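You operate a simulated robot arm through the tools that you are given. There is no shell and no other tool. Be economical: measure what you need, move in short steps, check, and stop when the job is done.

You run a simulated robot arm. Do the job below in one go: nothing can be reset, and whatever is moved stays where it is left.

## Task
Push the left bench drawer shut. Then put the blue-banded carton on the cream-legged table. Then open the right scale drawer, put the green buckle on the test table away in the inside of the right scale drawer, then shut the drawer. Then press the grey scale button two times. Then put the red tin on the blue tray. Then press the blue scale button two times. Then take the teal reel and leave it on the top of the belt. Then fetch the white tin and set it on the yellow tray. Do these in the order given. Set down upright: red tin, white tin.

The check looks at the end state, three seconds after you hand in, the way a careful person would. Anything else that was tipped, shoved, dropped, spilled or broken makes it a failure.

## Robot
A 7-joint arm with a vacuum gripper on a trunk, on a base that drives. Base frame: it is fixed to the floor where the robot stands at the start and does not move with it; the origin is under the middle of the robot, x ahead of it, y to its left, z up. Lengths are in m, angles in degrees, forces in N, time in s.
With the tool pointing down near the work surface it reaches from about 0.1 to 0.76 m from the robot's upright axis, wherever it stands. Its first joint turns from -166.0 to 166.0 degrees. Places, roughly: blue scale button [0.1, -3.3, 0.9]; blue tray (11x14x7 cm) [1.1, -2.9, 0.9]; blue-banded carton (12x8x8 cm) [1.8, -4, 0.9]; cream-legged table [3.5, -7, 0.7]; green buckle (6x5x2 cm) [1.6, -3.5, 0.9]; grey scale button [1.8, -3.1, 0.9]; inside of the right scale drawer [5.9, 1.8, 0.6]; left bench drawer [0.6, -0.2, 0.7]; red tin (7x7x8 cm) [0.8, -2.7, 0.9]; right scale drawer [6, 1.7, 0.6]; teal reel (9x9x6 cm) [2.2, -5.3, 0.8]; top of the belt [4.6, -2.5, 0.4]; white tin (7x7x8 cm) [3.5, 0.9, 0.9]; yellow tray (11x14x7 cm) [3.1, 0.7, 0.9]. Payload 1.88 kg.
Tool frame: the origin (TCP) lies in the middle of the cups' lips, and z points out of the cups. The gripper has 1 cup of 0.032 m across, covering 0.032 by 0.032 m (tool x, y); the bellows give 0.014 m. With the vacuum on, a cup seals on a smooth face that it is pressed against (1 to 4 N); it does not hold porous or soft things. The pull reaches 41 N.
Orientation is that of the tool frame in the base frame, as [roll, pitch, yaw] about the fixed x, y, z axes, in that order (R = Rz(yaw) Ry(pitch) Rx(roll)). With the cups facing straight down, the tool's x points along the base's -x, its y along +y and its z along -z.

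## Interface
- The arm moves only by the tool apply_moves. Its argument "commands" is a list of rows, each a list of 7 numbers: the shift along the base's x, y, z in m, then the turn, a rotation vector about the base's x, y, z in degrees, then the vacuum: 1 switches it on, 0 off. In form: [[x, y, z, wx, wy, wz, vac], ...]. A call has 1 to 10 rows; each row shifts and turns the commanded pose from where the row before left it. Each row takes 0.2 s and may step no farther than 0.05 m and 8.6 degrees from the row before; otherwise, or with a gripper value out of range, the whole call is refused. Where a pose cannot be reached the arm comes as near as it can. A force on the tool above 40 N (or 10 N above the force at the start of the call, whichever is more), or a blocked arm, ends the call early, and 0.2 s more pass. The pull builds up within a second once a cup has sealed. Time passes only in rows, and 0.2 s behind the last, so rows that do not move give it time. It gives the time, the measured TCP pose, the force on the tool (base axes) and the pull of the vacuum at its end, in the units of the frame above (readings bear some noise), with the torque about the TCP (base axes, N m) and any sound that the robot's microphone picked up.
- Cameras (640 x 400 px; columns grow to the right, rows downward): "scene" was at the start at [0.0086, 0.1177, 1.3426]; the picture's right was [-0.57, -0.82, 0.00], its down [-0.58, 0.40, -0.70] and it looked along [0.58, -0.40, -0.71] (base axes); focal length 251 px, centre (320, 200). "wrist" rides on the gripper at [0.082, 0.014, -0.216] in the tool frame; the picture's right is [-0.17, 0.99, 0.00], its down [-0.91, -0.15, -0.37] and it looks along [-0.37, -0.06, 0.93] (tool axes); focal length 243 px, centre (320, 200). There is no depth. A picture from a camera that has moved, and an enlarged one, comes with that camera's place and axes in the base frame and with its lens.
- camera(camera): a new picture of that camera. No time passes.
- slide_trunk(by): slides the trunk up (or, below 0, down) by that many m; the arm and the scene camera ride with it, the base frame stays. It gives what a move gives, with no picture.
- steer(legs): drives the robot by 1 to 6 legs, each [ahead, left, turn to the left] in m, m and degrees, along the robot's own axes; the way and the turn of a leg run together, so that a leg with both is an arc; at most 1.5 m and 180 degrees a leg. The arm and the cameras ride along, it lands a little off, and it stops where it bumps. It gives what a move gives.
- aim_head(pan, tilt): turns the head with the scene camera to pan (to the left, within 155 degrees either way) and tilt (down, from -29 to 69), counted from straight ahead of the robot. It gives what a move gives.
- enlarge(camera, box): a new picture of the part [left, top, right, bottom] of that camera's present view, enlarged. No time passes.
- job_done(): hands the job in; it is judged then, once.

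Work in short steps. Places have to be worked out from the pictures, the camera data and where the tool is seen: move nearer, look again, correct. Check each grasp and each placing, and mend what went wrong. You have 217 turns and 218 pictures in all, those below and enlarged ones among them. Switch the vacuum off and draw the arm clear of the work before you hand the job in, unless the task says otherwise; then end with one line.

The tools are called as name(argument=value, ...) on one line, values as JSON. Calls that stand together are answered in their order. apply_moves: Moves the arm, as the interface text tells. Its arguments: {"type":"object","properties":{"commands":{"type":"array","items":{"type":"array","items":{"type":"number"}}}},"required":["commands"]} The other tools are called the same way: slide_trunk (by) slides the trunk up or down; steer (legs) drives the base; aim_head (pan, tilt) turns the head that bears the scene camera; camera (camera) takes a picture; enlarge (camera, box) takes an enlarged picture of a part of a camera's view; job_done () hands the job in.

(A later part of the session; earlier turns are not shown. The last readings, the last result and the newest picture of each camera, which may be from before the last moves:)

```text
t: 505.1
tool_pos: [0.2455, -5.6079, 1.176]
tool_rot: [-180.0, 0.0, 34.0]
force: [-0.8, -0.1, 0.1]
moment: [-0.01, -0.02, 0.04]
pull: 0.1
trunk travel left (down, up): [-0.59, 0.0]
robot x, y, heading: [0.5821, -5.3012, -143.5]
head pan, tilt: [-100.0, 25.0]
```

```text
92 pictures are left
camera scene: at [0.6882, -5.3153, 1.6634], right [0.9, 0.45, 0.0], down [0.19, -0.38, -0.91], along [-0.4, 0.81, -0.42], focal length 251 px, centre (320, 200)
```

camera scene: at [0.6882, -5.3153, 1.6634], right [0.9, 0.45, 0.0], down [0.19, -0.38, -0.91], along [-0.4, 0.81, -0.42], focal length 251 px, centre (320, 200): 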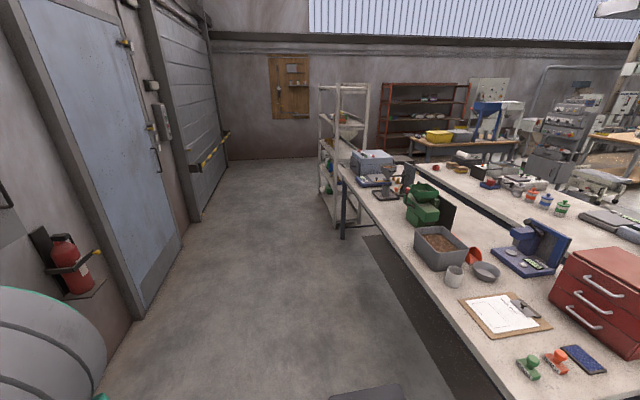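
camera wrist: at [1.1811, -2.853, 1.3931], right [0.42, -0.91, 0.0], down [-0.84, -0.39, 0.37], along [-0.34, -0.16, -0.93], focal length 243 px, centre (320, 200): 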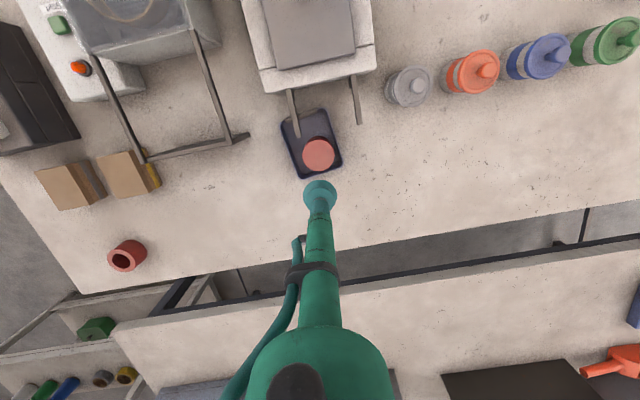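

The corridor beside table B is clear, and the blue scale should be near its far end. I drive along and turn to face it.

steer(legs=[[-0.115, -0.91, 0], [-0.115, -0.91, 0], [0, 0, 178]])

aim_head(pan=15, tilt=40)

camera(camera="scene")

camera(camera="wrist")

```text
t: 521.5
tool_pos: [0.0225, -3.4157, 1.1761]
tool_rot: [-180.0, 0.0, -147.3]
force: [0.3, -0.5, 0.5]
moment: [0.0, 0.0, 0.03]
pull: 0.2
trunk travel left (down, up): [-0.59, 0.0]
robot x, y, heading: [-0.3203, -3.7129, 35.2]
head pan, tilt: [-100.0, 25.0]
```

```text
t: 523.5
tool_pos: [0.023, -3.4175, 1.1764]
tool_rot: [-180.0, 0.1, -147.3]
force: [-1.2, -0.3, -0.5]
moment: [0.01, -0.01, 0.01]
pull: 0.0
trunk travel left (down, up): [-0.59, 0.0]
robot x, y, heading: [-0.3222, -3.7176, 35.3]
head pan, tilt: [15.0, 40.0]
```

```text
91 pictures are left
camera scene: at [-0.4073, -3.5512, 1.6401], right [0.77, -0.64, 0.0], down [-0.41, -0.49, -0.77], along [0.49, 0.59, -0.64], focal length 251 px, centre (320, 200)
```

scene: 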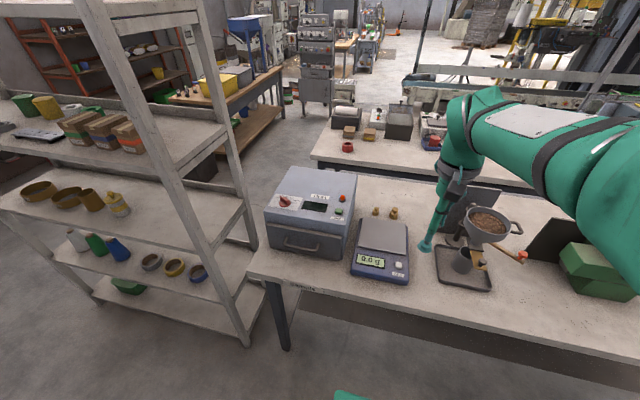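

```text
90 pictures are left
camera wrist: at [-0.0543, -3.449, 1.3922], right [-0.39, 0.92, 0.0], down [0.85, 0.37, 0.37], along [0.34, 0.15, -0.93], focal length 243 px, centre (320, 200)
```

wrist: 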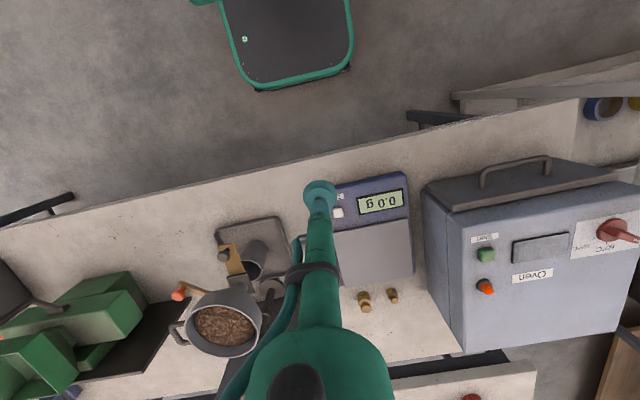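

The blue scale's button is at about (0.135, -3.325). I move above it and lower partway.

apply_moves(commands=[[0.037, 0.031, 0, 0, 0, 0, 0], [0.037, 0.031, 0, 0, 0, 0, 0], [0.037, 0.031, -0.01, 0, 0, 0, 0], [0, 0, -0.045, 0, 0, 0, 0], [0, 0, -0.045, 0, 0, 0, 0], [0, 0, -0.045, 0, 0, 0, 0], [0, 0, -0.045, 0, 0, 0, 0], [0, 0, -0.03, 0, 0, 0, 0]])

enlarge(camera="wrist", box=[220, 110, 420, 235])

enlarge(camera="scene", box=[340, 210, 460, 285])

```text
t: 525.3
tool_pos: [0.1327, -3.324, 0.9555]
tool_rot: [180.0, 0.1, -147.3]
force: [0.1, -0.5, 0.0]
moment: [0.04, -0.01, -0.01]
pull: 0.1
trunk travel left (down, up): [-0.59, 0.0]
robot x, y, heading: [-0.3214, -3.7167, 35.1]
head pan, tilt: [15.0, 40.0]
```

```text
3.20 times, centred on (320, 172) of wrist
camera zoom: at [0.0559, -3.3561, 1.172], right [-0.39, 0.92, 0.0], down [0.85, 0.37, 0.37], along [0.34, 0.15, -0.93], focal length 776 px, centre (320, 288)
```

zoom: 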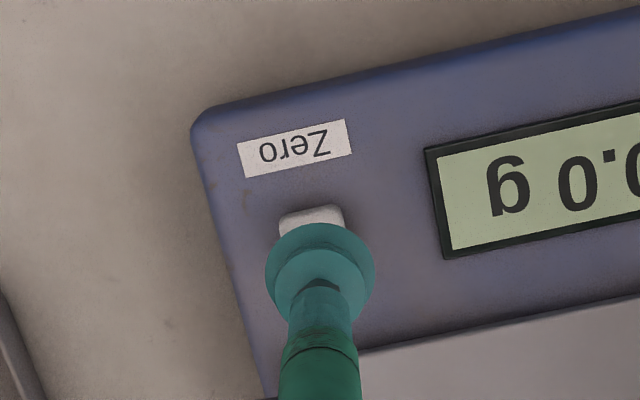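

```text
5.33 times, centred on (400, 248) of scene
camera zoom: at [-0.4072, -3.551, 1.6402], right [0.77, -0.64, 0.0], down [-0.41, -0.49, -0.77], along [0.49, 0.59, -0.64], focal length 1340 px, centre (-107, -53)
```

zoom: 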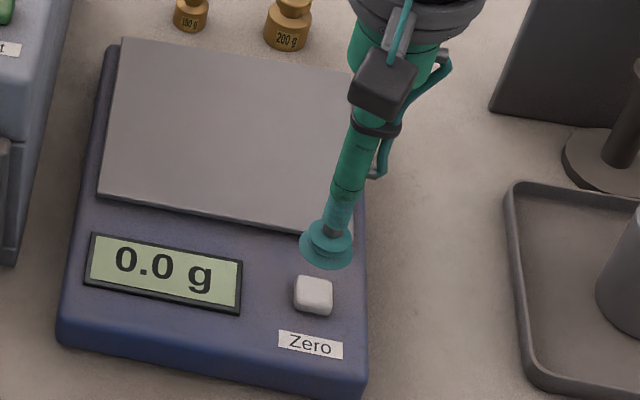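

The button centre is at about (0.143, -3.319). I adjust by (0.010, 0.005) and press.

apply_moves(commands=[[0.01, 0.005, -0.03, 0, 0, 0, 0], [0, 0, -0.014, 0, 0, 0, 0], [0, 0, -0.006, 0, 0, 0, 0]])

apply_moves(commands=[[0, 0, -0.006, 0, 0, 0, 0], [0, 0, -0.005, 0, 0, 0, 0]])

```text
t: 526.1
tool_pos: [0.1425, -3.3186, 0.9056]
tool_rot: [180.0, 0.1, -147.3]
force: [-0.3, 0.2, 0.0]
moment: [0.01, -0.01, -0.03]
pull: 0.1
trunk travel left (down, up): [-0.59, 0.0]
robot x, y, heading: [-0.3195, -3.7157, 34.9]
head pan, tilt: [15.0, 40.0]
```

```text
t: 526.7
tool_pos: [0.1433, -3.3189, 0.8954]
tool_rot: [-180.0, 0.1, -147.2]
force: [0.7, 0.4, 2.0]
moment: [0.0, 0.05, 0.03]
pull: 0.0
trunk travel left (down, up): [-0.59, 0.0]
robot x, y, heading: [-0.3199, -3.7119, 35.2]
head pan, tilt: [15.0, 40.0]
heard: click
```

First click. I rise and press the second time.

apply_moves(commands=[[0, 0, 0.02, 0, 0, 0, 0], [0, 0, 0.01, 0, 0, 0, 0], [0, 0, 0, 0, 0, 0, 0]])

apply_moves(commands=[[0, 0, -0.018, 0, 0, 0, 0], [0, 0, -0.007, 0, 0, 0, 0], [0, 0, -0.006, 0, 0, 0, 0]])

```text
t: 527.5
tool_pos: [0.1436, -3.3182, 0.9265]
tool_rot: [-179.9, 0.0, -147.2]
force: [0.0, 0.6, 0.3]
moment: [-0.02, 0.0, -0.02]
pull: 0.0
trunk travel left (down, up): [-0.59, 0.0]
robot x, y, heading: [-0.3192, -3.7183, 35.0]
head pan, tilt: [15.0, 40.0]
```

```text
t: 528.3
tool_pos: [0.1428, -3.3185, 0.8944]
tool_rot: [180.0, 0.1, -147.3]
force: [1.1, 0.3, 1.5]
moment: [-0.01, -0.01, -0.01]
pull: 0.1
trunk travel left (down, up): [-0.59, 0.0]
robot x, y, heading: [-0.326, -3.717, 34.9]
head pan, tilt: [15.0, 40.0]
heard: click
```

Second click. I raise the arm and drive to the brown table for the teal reel.

apply_moves(commands=[[0, 0, 0.04, 0, 0, 0, 0], [0, 0, 0.05, 0, 0, 0, 0], [0, 0, 0.05, 0, 0, 0, 0], [0, 0, 0.05, 0, 0, 0, 0], [0, 0, 0.05, 0, 0, 0, 0], [0, 0, 0.04, 0, 0, 0, 0], [-0.037, -0.03, 0, 0, 0, 0, 0], [-0.037, -0.03, 0, 0, 0, 0, 0], [-0.037, -0.03, 0, 0, 0, 0, 0]])

steer(legs=[[-0.078, -0.913, 0], [-0.078, -0.913, 0], [0.778, -0.545, 0], [0, 0, -35]])

aim_head(pan=10, tilt=40)

camera(camera="scene")

camera(camera="wrist")

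```text
t: 530.3
tool_pos: [0.033, -3.4096, 1.1734]
tool_rot: [-179.9, 0.0, -147.4]
force: [0.7, 0.7, -0.2]
moment: [-0.02, 0.02, 0.02]
pull: 0.0
trunk travel left (down, up): [-0.59, 0.0]
robot x, y, heading: [-0.3186, -3.7168, 35.0]
head pan, tilt: [15.0, 40.0]
```

```text
t: 545.7
tool_pos: [2.0085, -5.2597, 1.1739]
tool_rot: [-180.0, 0.0, 177.4]
force: [-0.2, 0.1, -0.1]
moment: [-0.01, 0.01, -0.01]
pull: 0.0
trunk travel left (down, up): [-0.59, 0.0]
robot x, y, heading: [1.543, -5.3045, 0.1]
head pan, tilt: [15.0, 40.0]
```

```text
t: 546.3
tool_pos: [2.0091, -5.2596, 1.1738]
tool_rot: [179.9, 0.0, 177.5]
force: [0.4, -0.1, -0.5]
moment: [0.04, -0.01, 0.03]
pull: 0.1
trunk travel left (down, up): [-0.59, 0.0]
robot x, y, heading: [1.5422, -5.309, 0.1]
head pan, tilt: [10.0, 40.0]
```

```text
87 pictures are left
camera scene: at [1.5692, -5.129, 1.6401], right [0.17, -0.98, 0.0], down [-0.63, -0.11, -0.77], along [0.75, 0.13, -0.64], focal length 251 px, centre (320, 200)
```

scene: 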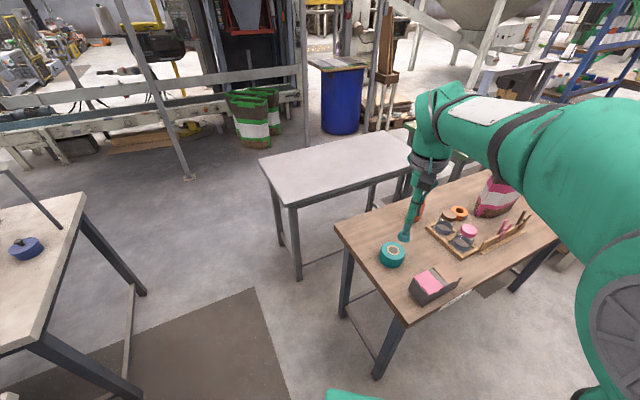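

```text
86 pictures are left
camera wrist: at [1.9278, -5.242, 1.3902], right [0.21, 0.98, 0.0], down [0.91, -0.19, 0.37], along [0.37, -0.08, -0.93], focal length 243 px, centre (320, 200)
```

wrist: 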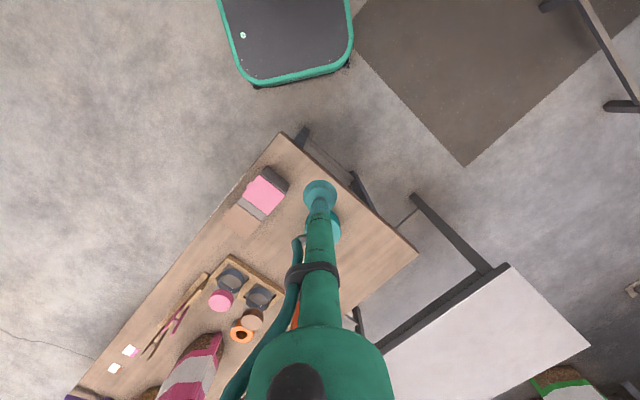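

The teal reel is at scene pixel (392, 252). I enlarge it to see its top.

enlarge(camera="scene", box=[360, 230, 440, 280])

```text
8.00 times, centred on (400, 255) of scene
camera zoom: at [1.5692, -5.129, 1.6401], right [0.17, -0.98, 0.0], down [-0.63, -0.11, -0.77], along [0.75, 0.13, -0.64], focal length 2010 px, centre (-320, -240)
```

zoom: 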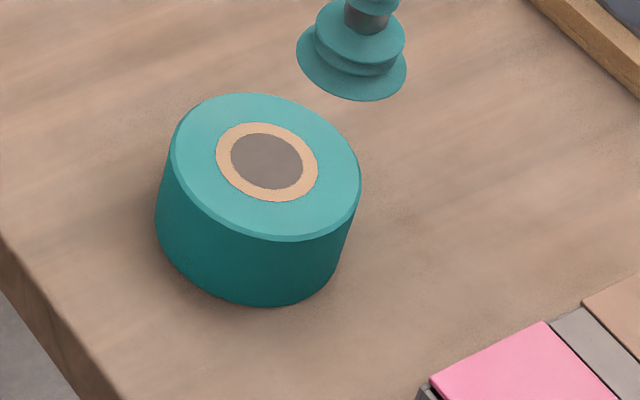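

The reel's top looks flat, with its core flush. I move above it and look again to fix its height.

apply_moves(commands=[[0.045, -0.009, -0.02, 0, 0, 0, 0], [0.045, -0.009, -0.02, 0, 0, 0, 0], [0.045, -0.009, -0.02, 0, 0, 0, 0], [0.045, -0.009, -0.02, 0, 0, 0, 0], [0.045, -0.009, -0.02, 0, 0, 0, 0]])

enlarge(camera="wrist", box=[220, 90, 420, 215])

enlarge(camera="scene", box=[340, 200, 460, 275])

```text
t: 547.5
tool_pos: [2.2357, -5.3035, 1.074]
tool_rot: [180.0, -0.1, 177.4]
force: [-0.2, -0.2, 0.0]
moment: [-0.03, 0.02, -0.03]
pull: 0.1
trunk travel left (down, up): [-0.59, 0.0]
robot x, y, heading: [1.5454, -5.3034, -0.1]
head pan, tilt: [10.0, 40.0]
```

```text
3.20 times, centred on (320, 152) of wrist
camera zoom: at [2.1544, -5.2863, 1.29], right [0.21, 0.98, 0.0], down [0.91, -0.19, 0.37], along [0.37, -0.08, -0.93], focal length 776 px, centre (320, 352)
```

zoom: 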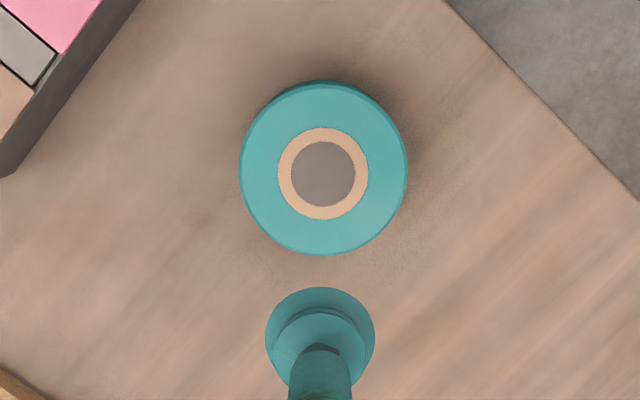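

```text
5.33 times, centred on (400, 238) of scene
camera zoom: at [1.5699, -5.1291, 1.6401], right [0.17, -0.98, 0.0], down [-0.63, -0.11, -0.77], along [0.75, 0.13, -0.64], focal length 1340 px, centre (-107, 0)
```

zoom: 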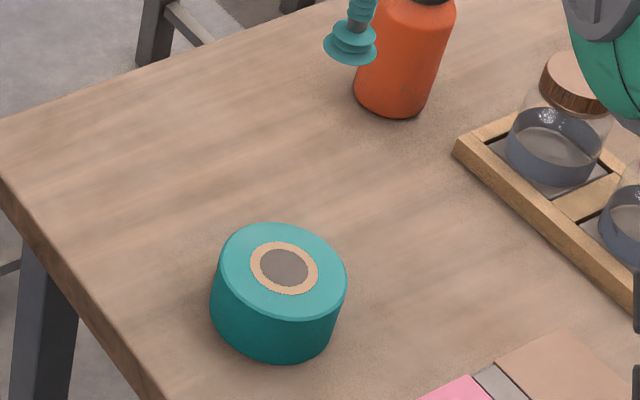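

The reel top is at (2.220, -5.300, 0.873). I centre over it and descend with the vacuum on.

apply_moves(commands=[[-0.0155, 0.0035, -0.045, 0, 0, 0, 1], [0, 0, -0.05, 0, 0, 0, 1], [0, 0, -0.05, 0, 0, 0, 1], [0, 0, -0.035, 0, 0, 0, 1], [0, 0, -0.01, 0, 0, 0, 1], [0, 0, -0.006, 0, 0, 0, 1], [0, 0, -0.004, 0, 0, 0, 1]])

```text
t: 549.1
tool_pos: [2.218, -5.3017, 0.8751]
tool_rot: [-179.9, -0.1, 177.4]
force: [-1.8, -1.3, 3.2]
moment: [-0.03, 0.03, 0.03]
pull: 40.8
trunk travel left (down, up): [-0.59, 0.0]
robot x, y, heading: [1.5451, -5.3072, -0.3]
head pan, tilt: [10.0, 40.0]
```

Sealed at 41 N. I lift the reel, tuck it in and drive toward the near side of the belt.

apply_moves(commands=[[0, 0, 0.03, 0, 0, 0, 1], [0, 0, 0.05, 0, 0, 0, 1], [0, 0, 0.05, 0, 0, 0, 1], [0, 0, 0.05, 0, 0, 0, 1], [0, 0, 0.05, 0, 0, 0, 1], [0, 0, 0.05, 0, 0, 0, 1], [-0.049, 0, 0, 0, 0, 0, 1], [-0.049, 0, 0, 0, 0, 0, 1], [-0.049, 0, 0, 0, 0, 0, 1], [-0.049, 0, 0, 0, 0, 0, 1]])

steer(legs=[[-0.095, 0.207, 0], [0, 0, 37], [0.82, 0.008, 0], [0.99, 0.068, 0], [0.592, 0.619, 0], [0.742, 0.569, 0]])

aim_head(pan=5, tilt=40)

camera(camera="scene")

camera(camera="wrist")

```text
t: 551.3
tool_pos: [2.0204, -5.3008, 1.1545]
tool_rot: [-179.9, 0.0, 177.5]
force: [0.0, -0.5, -2.9]
moment: [-0.03, 0.0, -0.01]
pull: 40.6
trunk travel left (down, up): [-0.59, 0.0]
robot x, y, heading: [1.5424, -5.3112, 0.2]
head pan, tilt: [10.0, 40.0]
```

```text
t: 572.2
tool_pos: [3.5853, -1.8897, 1.1542]
tool_rot: [179.9, 0.0, -145.2]
force: [-0.3, 0.5, -1.9]
moment: [0.0, -0.01, 0.01]
pull: 41.2
trunk travel left (down, up): [-0.59, 0.0]
robot x, y, heading: [3.21, -2.1828, 37.4]
head pan, tilt: [10.0, 40.0]
```

```text
t: 572.9
tool_pos: [3.5843, -1.8898, 1.1533]
tool_rot: [179.9, 0.0, -145.2]
force: [0.4, 0.1, -1.9]
moment: [-0.01, 0.02, 0.04]
pull: 40.6
trunk travel left (down, up): [-0.59, 0.0]
robot x, y, heading: [3.2111, -2.1868, 37.1]
head pan, tilt: [5.0, 40.0]
```

```text
82 pictures are left
camera scene: at [3.1264, -2.034, 1.6401], right [0.67, -0.74, 0.0], down [-0.48, -0.43, -0.77], along [0.57, 0.52, -0.64], focal length 251 px, centre (320, 200)
```

scene: 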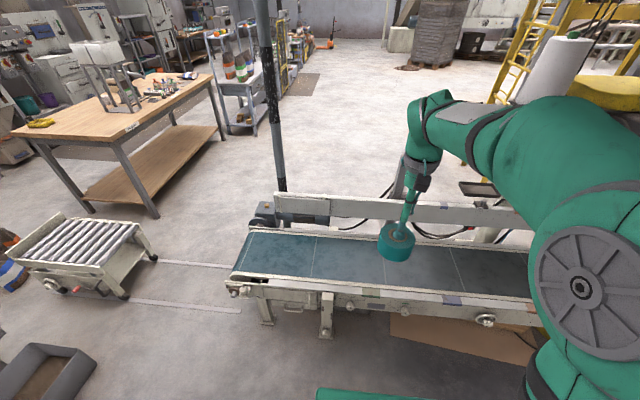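

```text
81 pictures are left
camera wrist: at [3.5098, -1.9251, 1.3705], right [-0.43, 0.9, 0.0], down [0.84, 0.4, 0.37], along [0.34, 0.16, -0.93], focal length 243 px, centre (320, 200)
```

wrist: 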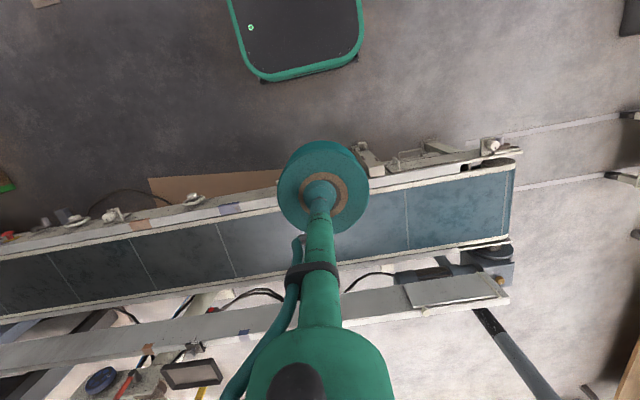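

The belt lies ahead with clear floor up to it. I move 27 cm closer and lower the trunk.

steer(legs=[[0.26, 0, 0]])

slide_trunk(by=-0.3)

apply_moves(commands=[[0.036, 0.027, 0, 0, 0, 0, 1], [0.036, 0.027, 0, 0, 0, 0, 1], [0.036, 0.027, 0, 0, 0, 0, 1], [0.036, 0.027, 0, 0, 0, 0, 1]])

camera(camera="scene")

camera(camera="wrist")

```text
t: 574.8
tool_pos: [3.7914, -1.7326, 1.1543]
tool_rot: [-180.0, -0.2, -145.2]
force: [0.0, 0.1, -1.6]
moment: [0.01, 0.0, 0.02]
pull: 40.5
trunk travel left (down, up): [-0.59, 0.0]
robot x, y, heading: [3.4157, -2.0273, 37.0]
head pan, tilt: [5.0, 40.0]
```

```text
t: 577.8
tool_pos: [3.7925, -1.7328, 0.8541]
tool_rot: [-180.0, -0.1, -145.2]
force: [-0.4, 0.0, -1.5]
moment: [-0.02, -0.01, 0.0]
pull: 40.6
trunk travel left (down, up): [-0.29, 0.3]
robot x, y, heading: [3.4154, -2.0273, 37.2]
head pan, tilt: [5.0, 40.0]
```

```text
t: 578.8
tool_pos: [3.9348, -1.6264, 0.8545]
tool_rot: [180.0, 0.0, -145.3]
force: [0.3, 0.0, -1.8]
moment: [0.05, -0.02, -0.01]
pull: 40.3
trunk travel left (down, up): [-0.29, 0.3]
robot x, y, heading: [3.4163, -2.0285, 37.2]
head pan, tilt: [5.0, 40.0]
```

```text
80 pictures are left
camera scene: at [3.333, -1.877, 1.3401], right [0.67, -0.74, 0.0], down [-0.48, -0.43, -0.77], along [0.57, 0.51, -0.64], focal length 251 px, centre (320, 200)
```

scene: 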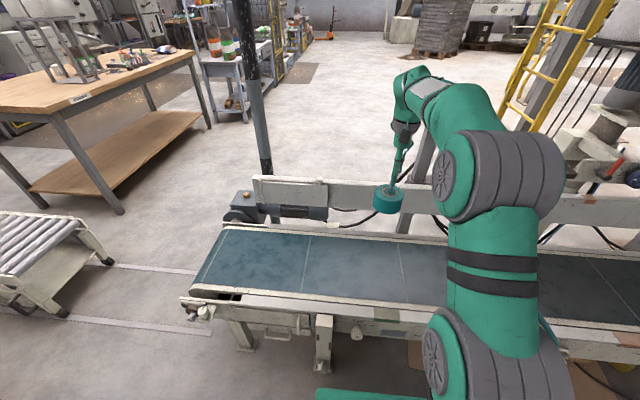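

```text
79 pictures are left
camera wrist: at [3.86, -1.6606, 1.0708], right [-0.43, 0.9, 0.0], down [0.84, 0.39, 0.37], along [0.34, 0.16, -0.93], focal length 243 px, centre (320, 200)
```

wrist: 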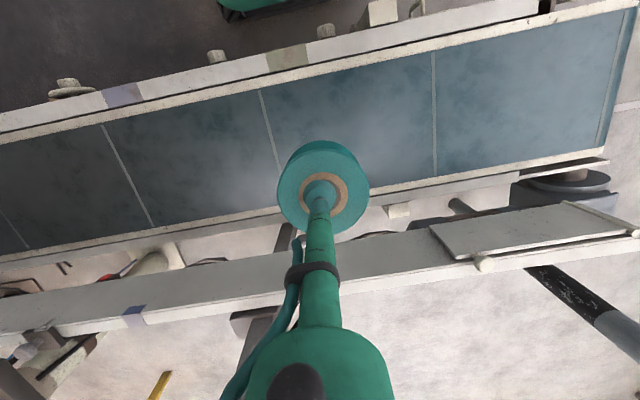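

The TCP is over the middle of the belt. I lower the reel.

apply_moves(commands=[[0, 0, -0.05, 0, 0, 0, 1], [0, 0, -0.05, 0, 0, 0, 1], [0, 0, -0.05, 0, 0, 0, 1], [0, 0, -0.05, 0, 0, 0, 1], [0, 0, -0.05, 0, 0, 0, 1]])

camera(camera="wrist")

camera(camera="scene")

```text
t: 580.0
tool_pos: [3.9356, -1.6264, 0.6042]
tool_rot: [180.0, 0.0, -145.2]
force: [-0.9, -0.5, -2.7]
moment: [-0.01, -0.02, 0.01]
pull: 41.1
trunk travel left (down, up): [-0.29, 0.3]
robot x, y, heading: [3.4167, -2.0259, 37.1]
head pan, tilt: [5.0, 40.0]
```

```text
78 pictures are left
camera wrist: at [3.8602, -1.6613, 0.8205], right [-0.43, 0.9, 0.0], down [0.84, 0.39, 0.38], along [0.34, 0.16, -0.93], focal length 243 px, centre (320, 200)
```

wrist: 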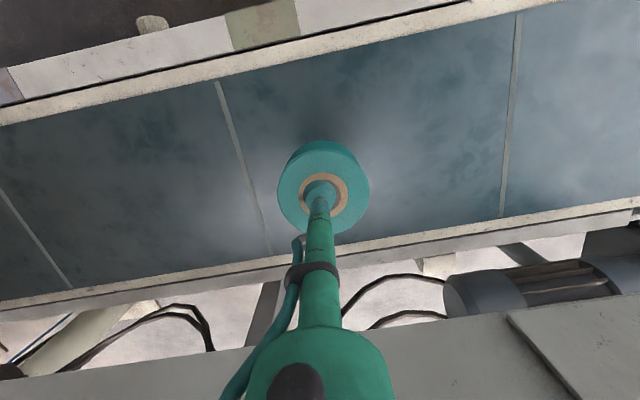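

```text
77 pictures are left
camera scene: at [3.333, -1.877, 1.3402], right [0.67, -0.74, 0.0], down [-0.48, -0.43, -0.77], along [0.57, 0.52, -0.64], focal length 251 px, centre (320, 200)
```

scene: 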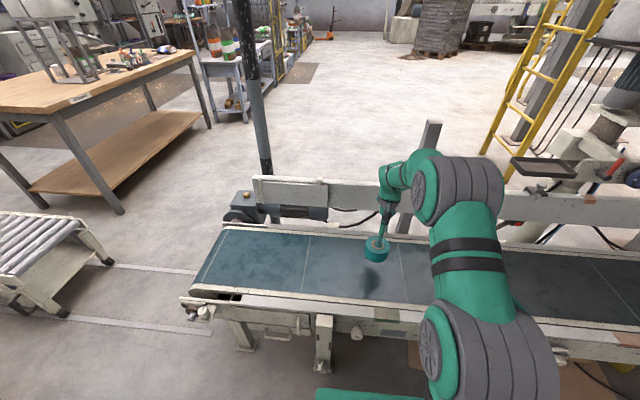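

apply_moves(commands=[[0, 0, -0.04, 0, 0, 0, 1], [0, 0, -0.02, 0, 0, 0, 1], [0, 0, -0.02, 0, 0, 0, 1], [0, 0, -0.01, 0, 0, 0, 1]])

enlarge(camera="scene", box=[320, 215, 440, 305])

```text
t: 581.0
tool_pos: [3.9352, -1.6256, 0.5137]
tool_rot: [-180.0, 0.0, -145.3]
force: [0.1, 0.7, -1.4]
moment: [-0.01, -0.01, 0.01]
pull: 40.5
trunk travel left (down, up): [-0.29, 0.3]
robot x, y, heading: [3.4126, -2.027, 37.2]
head pan, tilt: [5.0, 40.0]
```

```text
4.44 times, centred on (380, 260) of scene
camera zoom: at [3.3332, -1.8768, 1.3401], right [0.67, -0.74, 0.0], down [-0.48, -0.43, -0.77], along [0.57, 0.51, -0.64], focal length 1117 px, centre (53, -67)
```

zoom: 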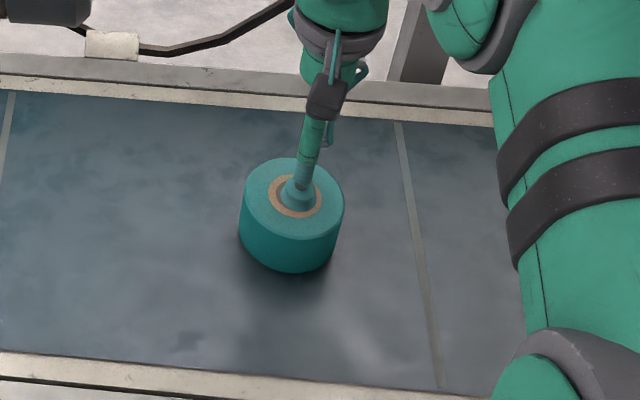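

Close to the belt, with a few centimetres left judging by the shadow. I lower it slowly.

apply_moves(commands=[[0, 0, -0.01, 0, 0, 0, 1], [0, 0, -0.006, 0, 0, 0, 1], [0, 0, -0.006, 0, 0, 0, 1], [0, 0, -0.005, 0, 0, 0, 1]])

apply_moves(commands=[[0, 0, -0.005, 0, 0, 0, 1], [0, 0, -0.005, 0, 0, 0, 1]])

```text
t: 582.0
tool_pos: [3.9366, -1.6263, 0.4895]
tool_rot: [179.9, 0.2, -145.2]
force: [-12.1, -10.4, 36.6]
moment: [0.2, -0.14, -0.02]
pull: 40.5
trunk travel left (down, up): [-0.29, 0.3]
robot x, y, heading: [3.4137, -2.028, 37.4]
head pan, tilt: [5.0, 40.0]
```

```text
t: 582.3
tool_pos: [3.9362, -1.6245, 0.4901]
tool_rot: [180.0, 0.2, -145.3]
force: [-12.6, -11.7, 26.1]
moment: [0.21, -0.15, 0.01]
pull: 40.7
trunk travel left (down, up): [-0.29, 0.3]
robot x, y, heading: [3.4129, -2.031, 37.2]
head pan, tilt: [5.0, 40.0]
stopped in row 1: the force on the tool passed its limit at 54 N (the readings are from after the stop); the commanded pose is now the measured one
```

The reel is firmly on the belt. I release it and lift off.

apply_moves(commands=[[0, 0, 0.004, 0, 0, 0, 0], [0, 0, 0, 0, 0, 0, 0], [0, 0, 0, 0, 0, 0, 0], [0, 0, 0.02, 0, 0, 0, 0], [0, 0, 0.04, 0, 0, 0, 0], [0, 0, 0.05, 0, 0, 0, 0], [0, 0, 0.05, 0, 0, 0, 0], [0, 0, 0.05, 0, 0, 0, 0], [0, 0, 0.05, 0, 0, 0, 0], [0, 0, 0.05, 0, 0, 0, 0]])

camera(camera="scene")

```text
t: 584.5
tool_pos: [3.9378, -1.6257, 0.8019]
tool_rot: [179.9, 0.1, -145.3]
force: [-0.3, -0.2, -1.1]
moment: [0.01, 0.04, 0.0]
pull: 0.0
trunk travel left (down, up): [-0.29, 0.3]
robot x, y, heading: [3.417, -2.0265, 37.1]
head pan, tilt: [5.0, 40.0]
```

```text
75 pictures are left
camera scene: at [3.3334, -1.8767, 1.3401], right [0.67, -0.74, 0.0], down [-0.48, -0.43, -0.77], along [0.57, 0.51, -0.64], focal length 251 px, centre (320, 200)
```

scene: 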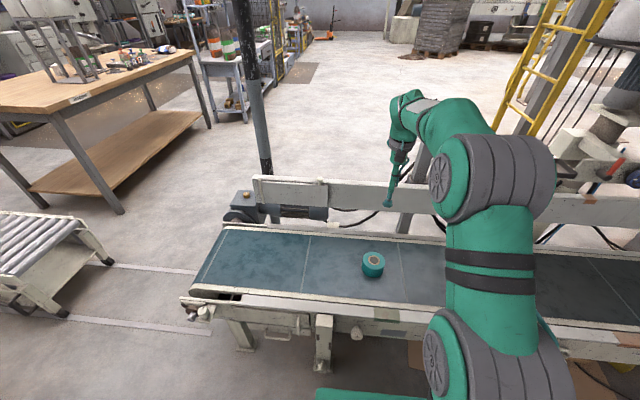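

The reel rests on the belt. Now for the white tin: I raise the trunk, retract, and drive through the gap toward the wooden table.

slide_trunk(by=0.3)

apply_moves(commands=[[-0.038, -0.029, 0.01, 0, 0, 0, 0], [-0.038, -0.029, 0.01, 0, 0, 0, 0], [-0.038, -0.029, 0.01, 0, 0, 0, 0], [-0.038, -0.029, 0.01, 0, 0, 0, 0]])

steer(legs=[[-0.3, 0, 0], [0.075, 0.892, 0], [0.653, 0.234, 0], [0.558, 0.042, 0]])

aim_head(pan=50, tilt=25)

camera(camera="scene")

```text
t: 587.5
tool_pos: [3.9374, -1.6235, 1.1019]
tool_rot: [179.9, 0.1, -145.3]
force: [0.3, 0.5, 0.1]
moment: [-0.01, 0.01, 0.0]
pull: 0.1
trunk travel left (down, up): [-0.59, 0.0]
robot x, y, heading: [3.4136, -2.0296, 37.1]
head pan, tilt: [5.0, 40.0]
```

```text
t: 588.5
tool_pos: [3.7842, -1.7405, 1.1423]
tool_rot: [-180.0, 0.1, -145.2]
force: [-0.2, -0.1, 0.3]
moment: [-0.01, 0.01, -0.03]
pull: 0.0
trunk travel left (down, up): [-0.59, 0.0]
robot x, y, heading: [3.416, -2.0278, 37.1]
head pan, tilt: [5.0, 40.0]
```

```text
t: 601.1
tool_pos: [3.8562, -0.2, 1.1424]
tool_rot: [-180.0, 0.2, -144.7]
force: [-0.1, 0.0, 0.2]
moment: [-0.02, 0.01, -0.02]
pull: 0.1
trunk travel left (down, up): [-0.59, 0.0]
robot x, y, heading: [3.4885, -0.4925, 37.8]
head pan, tilt: [5.0, 40.0]
```

```text
t: 602.2
tool_pos: [3.8554, -0.2002, 1.1425]
tool_rot: [-180.0, 0.1, -144.7]
force: [0.5, 0.3, -0.2]
moment: [-0.01, -0.01, -0.03]
pull: 0.0
trunk travel left (down, up): [-0.59, 0.0]
robot x, y, heading: [3.4863, -0.4895, 38.1]
head pan, tilt: [50.0, 25.0]
```

```text
74 pictures are left
camera scene: at [3.3455, -0.3079, 1.6634], right [1.0, -0.04, 0.0], down [-0.02, -0.42, -0.91], along [0.04, 0.91, -0.42], focal length 251 px, centre (320, 200)
```

scene: 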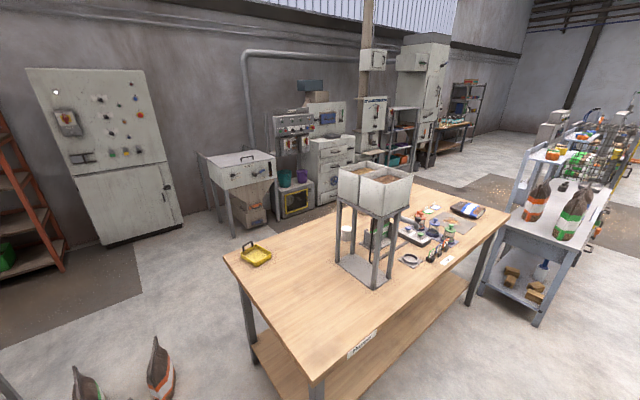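

From here the hopper stand blocks access to the white tin, so the back side of the wooden table is best, because both tin and tray are reachable from there. I go round by the start area.

steer(legs=[[-0.554, -0.049, 0], [-0.657, -0.222, 0], [-0.753, 0.336, 0], [-0.694, 0.735, 0], [-0.823, 0.328, 0], [-0.164, 0.764, 0]])

```text
t: 625.8
tool_pos: [-0.1862, -0.9613, 1.1431]
tool_rot: [-180.0, 0.0, -144.3]
force: [-0.1, 0.7, 0.4]
moment: [-0.01, 0.0, -0.01]
pull: 0.0
trunk travel left (down, up): [-0.59, 0.0]
robot x, y, heading: [-0.5472, -1.2541, 38.3]
head pan, tilt: [50.0, 25.0]
```

I continue up the aisle between the rack and the bench.

steer(legs=[[0.488, 0.703, 0], [0.572, 0.16, 0], [1.02, -0.08, 0], [1.08, -0.087, 0], [0.907, -0.143, 0]])

aim_head(pan=-55, tilt=30)

camera(camera="scene")

```text
t: 647.7
tool_pos: [2.6971, 1.9321, 1.1416]
tool_rot: [180.0, 0.1, -145.4]
force: [1.0, -1.0, -0.1]
moment: [0.01, -0.01, -0.03]
pull: 0.1
trunk travel left (down, up): [-0.59, 0.0]
robot x, y, heading: [2.3238, 1.6451, 37.0]
head pan, tilt: [50.0, 25.0]
```

```text
t: 649.5
tool_pos: [2.6978, 1.9315, 1.1424]
tool_rot: [-180.0, 0.2, -145.5]
force: [0.0, 0.2, 0.0]
moment: [-0.01, 0.02, 0.02]
pull: 0.0
trunk travel left (down, up): [-0.59, 0.0]
robot x, y, heading: [2.3291, 1.643, 37.1]
head pan, tilt: [-55.0, 30.0]
```

```text
73 pictures are left
camera scene: at [2.2684, 1.7102, 1.6555], right [-0.31, -0.95, 0.0], down [-0.48, 0.15, -0.87], along [0.82, -0.27, -0.5], focal length 251 px, centre (320, 200)
```

scene: 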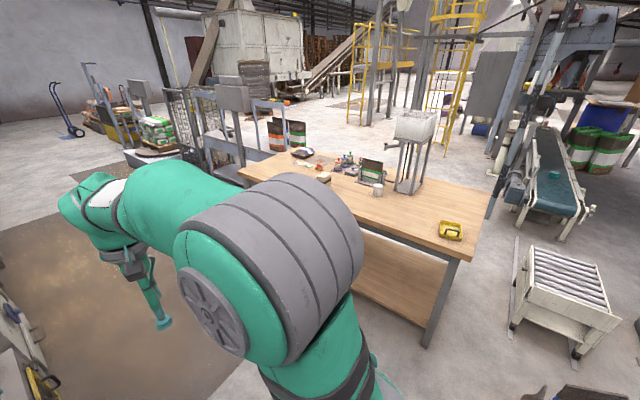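

Tin at about (3.53, 0.895) and tray at (3.05, 0.73). I turn to face the table and move up behind it.

steer(legs=[[0, 0, -90], [0.7, 0.29, 0]])

aim_head(pan=25, tilt=40)

camera(camera="scene")

camera(camera="wrist")

```text
t: 657.5
tool_pos: [3.2713, 0.8925, 1.1425]
tool_rot: [180.0, 0.1, 124.8]
force: [-0.3, 0.1, 0.8]
moment: [0.0, 0.01, -0.02]
pull: 0.2
trunk travel left (down, up): [-0.59, 0.0]
robot x, y, heading: [2.9853, 1.2644, -52.7]
head pan, tilt: [-55.0, 30.0]
```

```text
t: 659.0
tool_pos: [3.271, 0.8923, 1.1411]
tool_rot: [180.0, 0.1, 124.9]
force: [0.2, 0.2, -0.6]
moment: [-0.04, -0.02, -0.03]
pull: 0.1
trunk travel left (down, up): [-0.59, 0.0]
robot x, y, heading: [2.9842, 1.2629, -53.0]
head pan, tilt: [25.0, 40.0]
```

```text
72 pictures are left
camera scene: at [3.153, 1.3702, 1.6401], right [-0.47, -0.89, 0.0], down [-0.57, 0.3, -0.77], along [0.68, -0.36, -0.64], focal length 251 px, centre (320, 200)
```

scene: 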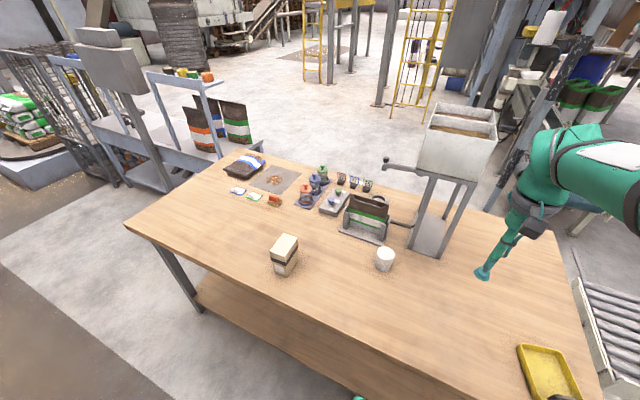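

```text
71 pictures are left
camera wrist: at [3.2353, 0.9684, 1.3584], right [0.9, 0.43, 0.0], down [0.4, -0.84, 0.38], along [0.16, -0.34, -0.93], focal length 243 px, centre (320, 200)
```

wrist: 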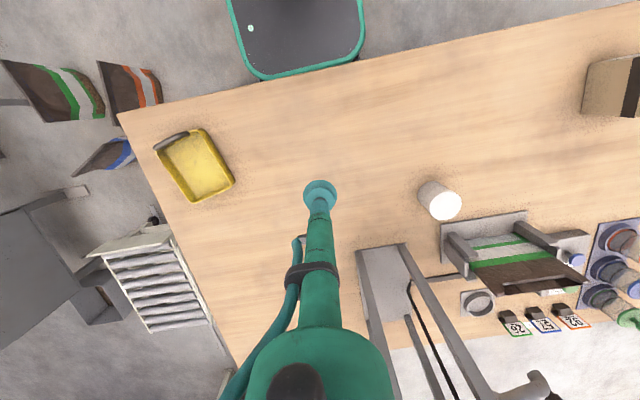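

Tin top triangulates to (3.537, 0.902, 0.93). I move above it and lower partway.

apply_moves(commands=[[0.0443, 0.0016, 0, 0, 0, 0, 0], [0.0443, 0.0016, 0, 0, 0, 0, 0], [0.0443, 0.0016, 0, 0, 0, 0, 0], [0.0443, 0.0016, 0, 0, 0, 0, 0], [0.0443, 0.0016, 0, 0, 0, 0, 0], [0.0443, 0.0016, 0, 0, 0, 0, 0], [0, 0, -0.05, 0, 0, 0, 0], [0, 0, -0.05, 0, 0, 0, 0]])

enlarge(camera="wrist", box=[220, 110, 420, 235])

enlarge(camera="scene", box=[330, 200, 450, 290])

```text
t: 660.8
tool_pos: [3.5382, 0.902, 1.0404]
tool_rot: [-180.0, 0.2, 124.9]
force: [-0.1, 0.6, -0.2]
moment: [0.0, -0.03, 0.0]
pull: 0.1
trunk travel left (down, up): [-0.59, 0.0]
robot x, y, heading: [2.9842, 1.2613, -52.9]
head pan, tilt: [25.0, 40.0]
```

```text
3.20 times, centred on (320, 172) of wrist
camera zoom: at [3.5013, 0.9785, 1.2575], right [0.9, 0.43, 0.0], down [0.4, -0.84, 0.38], along [0.16, -0.34, -0.93], focal length 776 px, centre (320, 288)
```

zoom: 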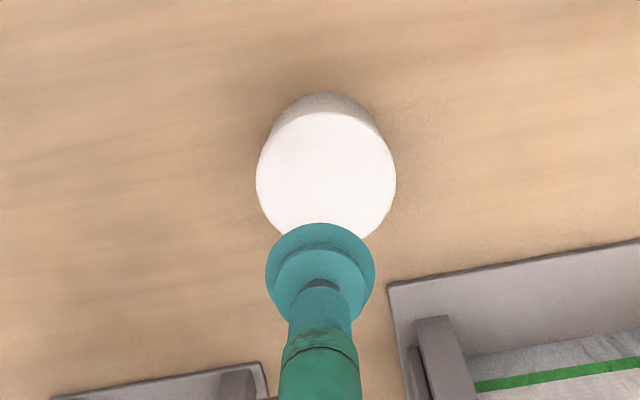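

```text
4.44 times, centred on (390, 245) of scene
camera zoom: at [3.1531, 1.3701, 1.6402], right [-0.46, -0.89, 0.0], down [-0.57, 0.3, -0.77], along [0.68, -0.36, -0.64], focal length 1117 px, centre (9, 0)
```

zoom: 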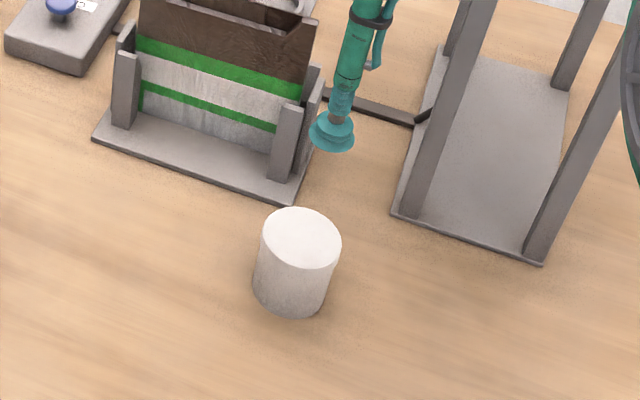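

The lid centre is at about (3.535, 0.905). I fine-adjust and descend with the vacuum on.

apply_moves(commands=[[-0.003, 0.003, -0.045, 0, 0, 0, 1], [0, 0, -0.04, 0, 0, 0, 1], [0, 0, -0.015, 0, 0, 0, 1], [0, 0, -0.006, 0, 0, 0, 1], [0, 0, -0.006, 0, 0, 0, 1]])

enlarge(camera="scene", box=[330, 200, 450, 290])

```text
t: 662.0
tool_pos: [3.533, 0.9047, 0.931]
tool_rot: [-180.0, 0.1, 124.8]
force: [0.2, -0.3, -0.2]
moment: [0.0, -0.02, 0.0]
pull: 0.1
trunk travel left (down, up): [-0.59, 0.0]
robot x, y, heading: [2.9822, 1.2652, -52.6]
head pan, tilt: [25.0, 40.0]
```

```text
4.44 times, centred on (390, 245) of scene
camera zoom: at [3.1532, 1.3702, 1.6401], right [-0.46, -0.89, 0.0], down [-0.57, 0.3, -0.77], along [0.68, -0.36, -0.64], focal length 1117 px, centre (9, 0)
```

zoom: 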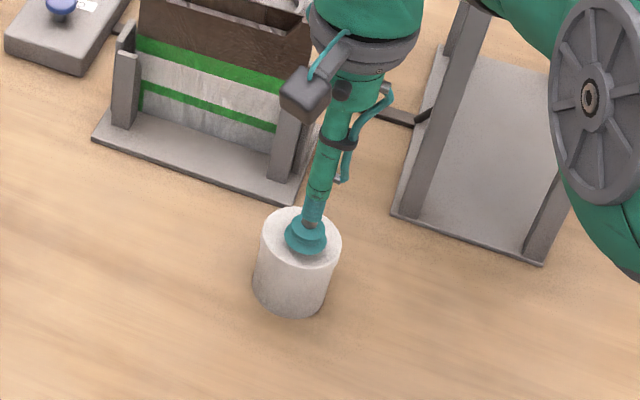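

The cup is slightly near-side of centre, so I shift 6 mm in x and continue down.

apply_moves(commands=[[0.006, 0, -0.003, 0, 0, 0, 1], [0, 0, -0.005, 0, 0, 0, 1], [0, 0, -0.004, 0, 0, 0, 1], [0, 0, 0, 0, 0, 0, 1], [0, 0, 0, 0, 0, 0, 1]])

```text
t: 663.2
tool_pos: [3.5403, 0.9064, 0.9208]
tool_rot: [180.0, 0.2, 124.8]
force: [0.7, 1.3, 12.2]
moment: [0.02, 0.11, -0.09]
pull: 40.8
trunk travel left (down, up): [-0.59, 0.0]
robot x, y, heading: [2.9843, 1.2592, -52.7]
head pan, tilt: [25.0, 40.0]
```

Sealed. I lift the tin, check it, and swing toward the yellow tray at (3.057, 0.752).

apply_moves(commands=[[0, 0, 0.03, 0, 0, 0, 1], [0, 0, 0.05, 0, 0, 0, 1], [0, 0, 0.05, 0, 0, 0, 1], [-0.03, 0.02, 0.03, 0, 0, 0, 1], [-0.045, -0.01, 0.01, 0, 0, 0, 1], [-0.045, -0.018, 0, 0, 0, 0, 1], [-0.045, -0.018, 0, 0, 0, 0, 1], [-0.045, -0.018, 0, 0, 0, 0, 1], [-0.045, -0.018, 0, 0, 0, 0, 1], [-0.045, -0.018, 0, 0, 0, 0, 1]])

camera(camera="wrist")

camera(camera="scene")

```text
t: 665.4
tool_pos: [3.2399, 0.8255, 1.088]
tool_rot: [-180.0, 0.1, 124.8]
force: [-0.1, 0.0, -1.5]
moment: [0.03, -0.03, 0.01]
pull: 40.9
trunk travel left (down, up): [-0.59, 0.0]
robot x, y, heading: [2.9796, 1.2636, -52.6]
head pan, tilt: [25.0, 40.0]
```

```text
67 pictures are left
camera wrist: at [3.2037, 0.901, 1.3033], right [0.9, 0.43, 0.0], down [0.4, -0.84, 0.38], along [0.16, -0.34, -0.93], focal length 243 px, centre (320, 200)
```

wrist: 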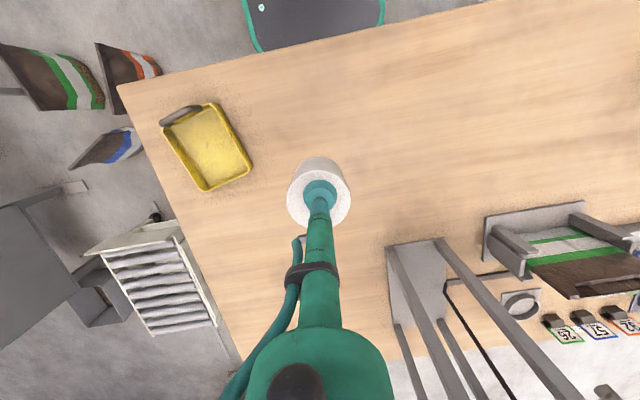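

```text
66 pictures are left
camera scene: at [3.1529, 1.3703, 1.6402], right [-0.46, -0.89, 0.0], down [-0.57, 0.3, -0.77], along [0.68, -0.36, -0.64], focal length 251 px, centre (320, 200)
```

scene: 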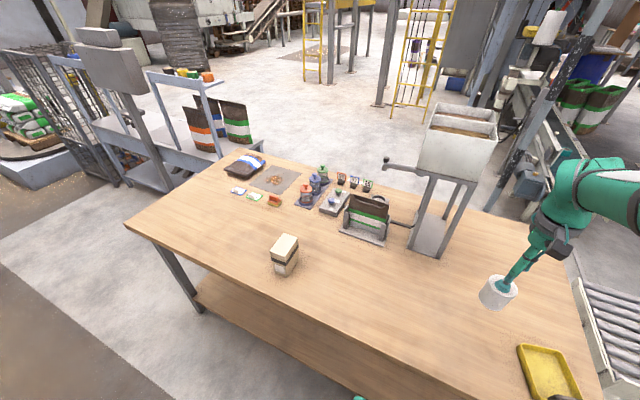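

The tin is held well centred. I aim the head at the tray and enlarge both views.

aim_head(pan=-5, tilt=50)

camera(camera="scene")

enlarge(camera="wrist", box=[140, 85, 300, 210])

```text
t: 666.3
tool_pos: [3.2402, 0.8248, 1.0864]
tool_rot: [-180.0, 0.1, 124.8]
force: [-0.4, -0.1, -2.0]
moment: [0.02, 0.01, 0.0]
pull: 40.6
trunk travel left (down, up): [-0.59, 0.0]
robot x, y, heading: [2.9824, 1.2606, -52.8]
head pan, tilt: [-5.0, 50.0]
```

```text
65 pictures are left
camera scene: at [3.119, 1.3446, 1.626], right [-0.84, -0.54, 0.0], down [-0.41, 0.65, -0.64], along [0.34, -0.54, -0.77], focal length 251 px, centre (320, 200)
```

scene: 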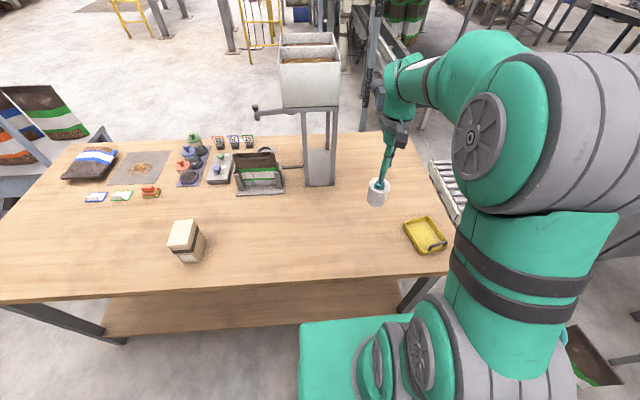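

```text
3.20 times, centred on (220, 148) of wrist
camera zoom: at [3.2047, 0.901, 1.3032], right [0.9, 0.43, 0.0], down [0.4, -0.84, 0.38], along [0.16, -0.34, -0.93], focal length 776 px, centre (640, 368)
```

zoom: 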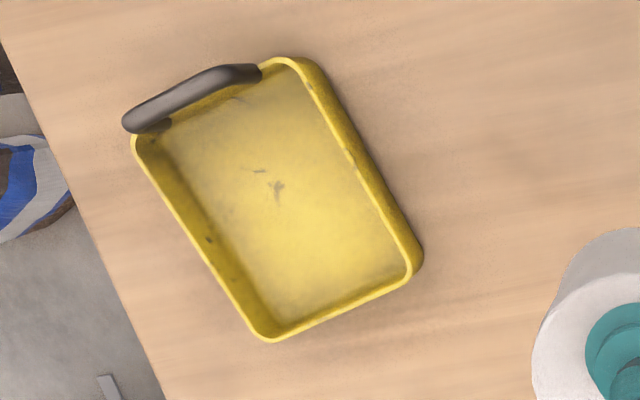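

The tray centre is about (3.061, 0.746), with its handle at the end near (3.015, 0.786). I move the tin over a point 1 cm toward the open end, (3.07, 0.738).

apply_moves(commands=[[-0.0425, -0.0217, 0, 0, 0, 0, 1], [-0.0425, -0.0217, 0, 0, 0, 0, 1], [-0.0425, -0.0217, 0, 0, 0, 0, 1], [-0.0425, -0.0217, 0, 0, 0, 0, 1], [0, 0, -0.04, 0, 0, 0, 1], [0, 0, -0.03, 0, 0, 0, 1]])

enlarge(camera="wrist", box=[220, 90, 420, 240])

enlarge(camera="scene", box=[370, 180, 490, 270])

```text
t: 667.7
tool_pos: [3.0694, 0.738, 1.019]
tool_rot: [-180.0, 0.3, 124.8]
force: [-0.1, -0.3, -1.7]
moment: [0.07, 0.04, 0.03]
pull: 40.8
trunk travel left (down, up): [-0.59, 0.0]
robot x, y, heading: [2.9823, 1.262, -52.6]
head pan, tilt: [-5.0, 50.0]
```

```text
2.67 times, centred on (320, 165) of wrist
camera zoom: at [3.0339, 0.8141, 1.2346], right [0.9, 0.43, 0.0], down [0.4, -0.84, 0.38], along [0.16, -0.34, -0.93], focal length 647 px, centre (320, 293)
```

zoom: 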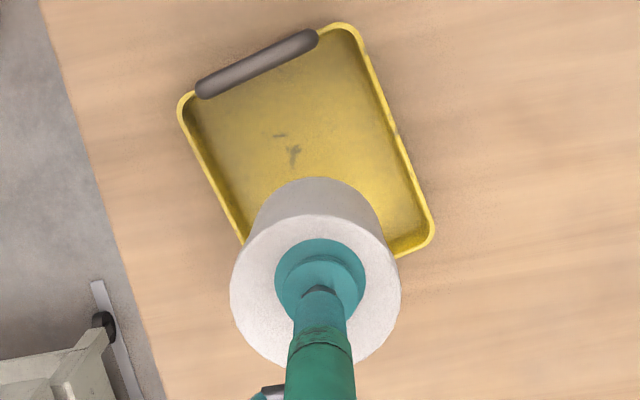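

```text
4.44 times, centred on (430, 225) of scene
camera zoom: at [3.1192, 1.3445, 1.626], right [-0.84, -0.53, 0.0], down [-0.41, 0.65, -0.64], along [0.34, -0.54, -0.77], focal length 1117 px, centre (-169, 89)
```

zoom: 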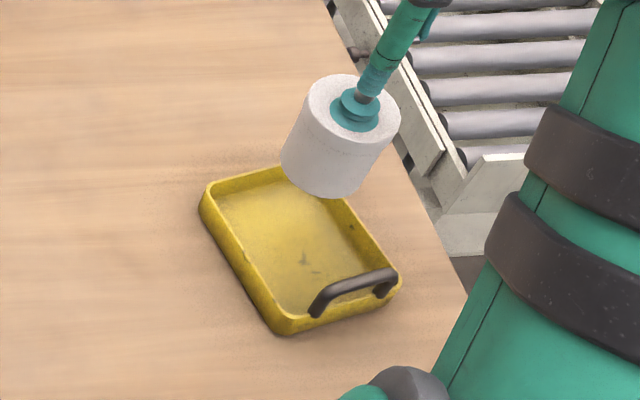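

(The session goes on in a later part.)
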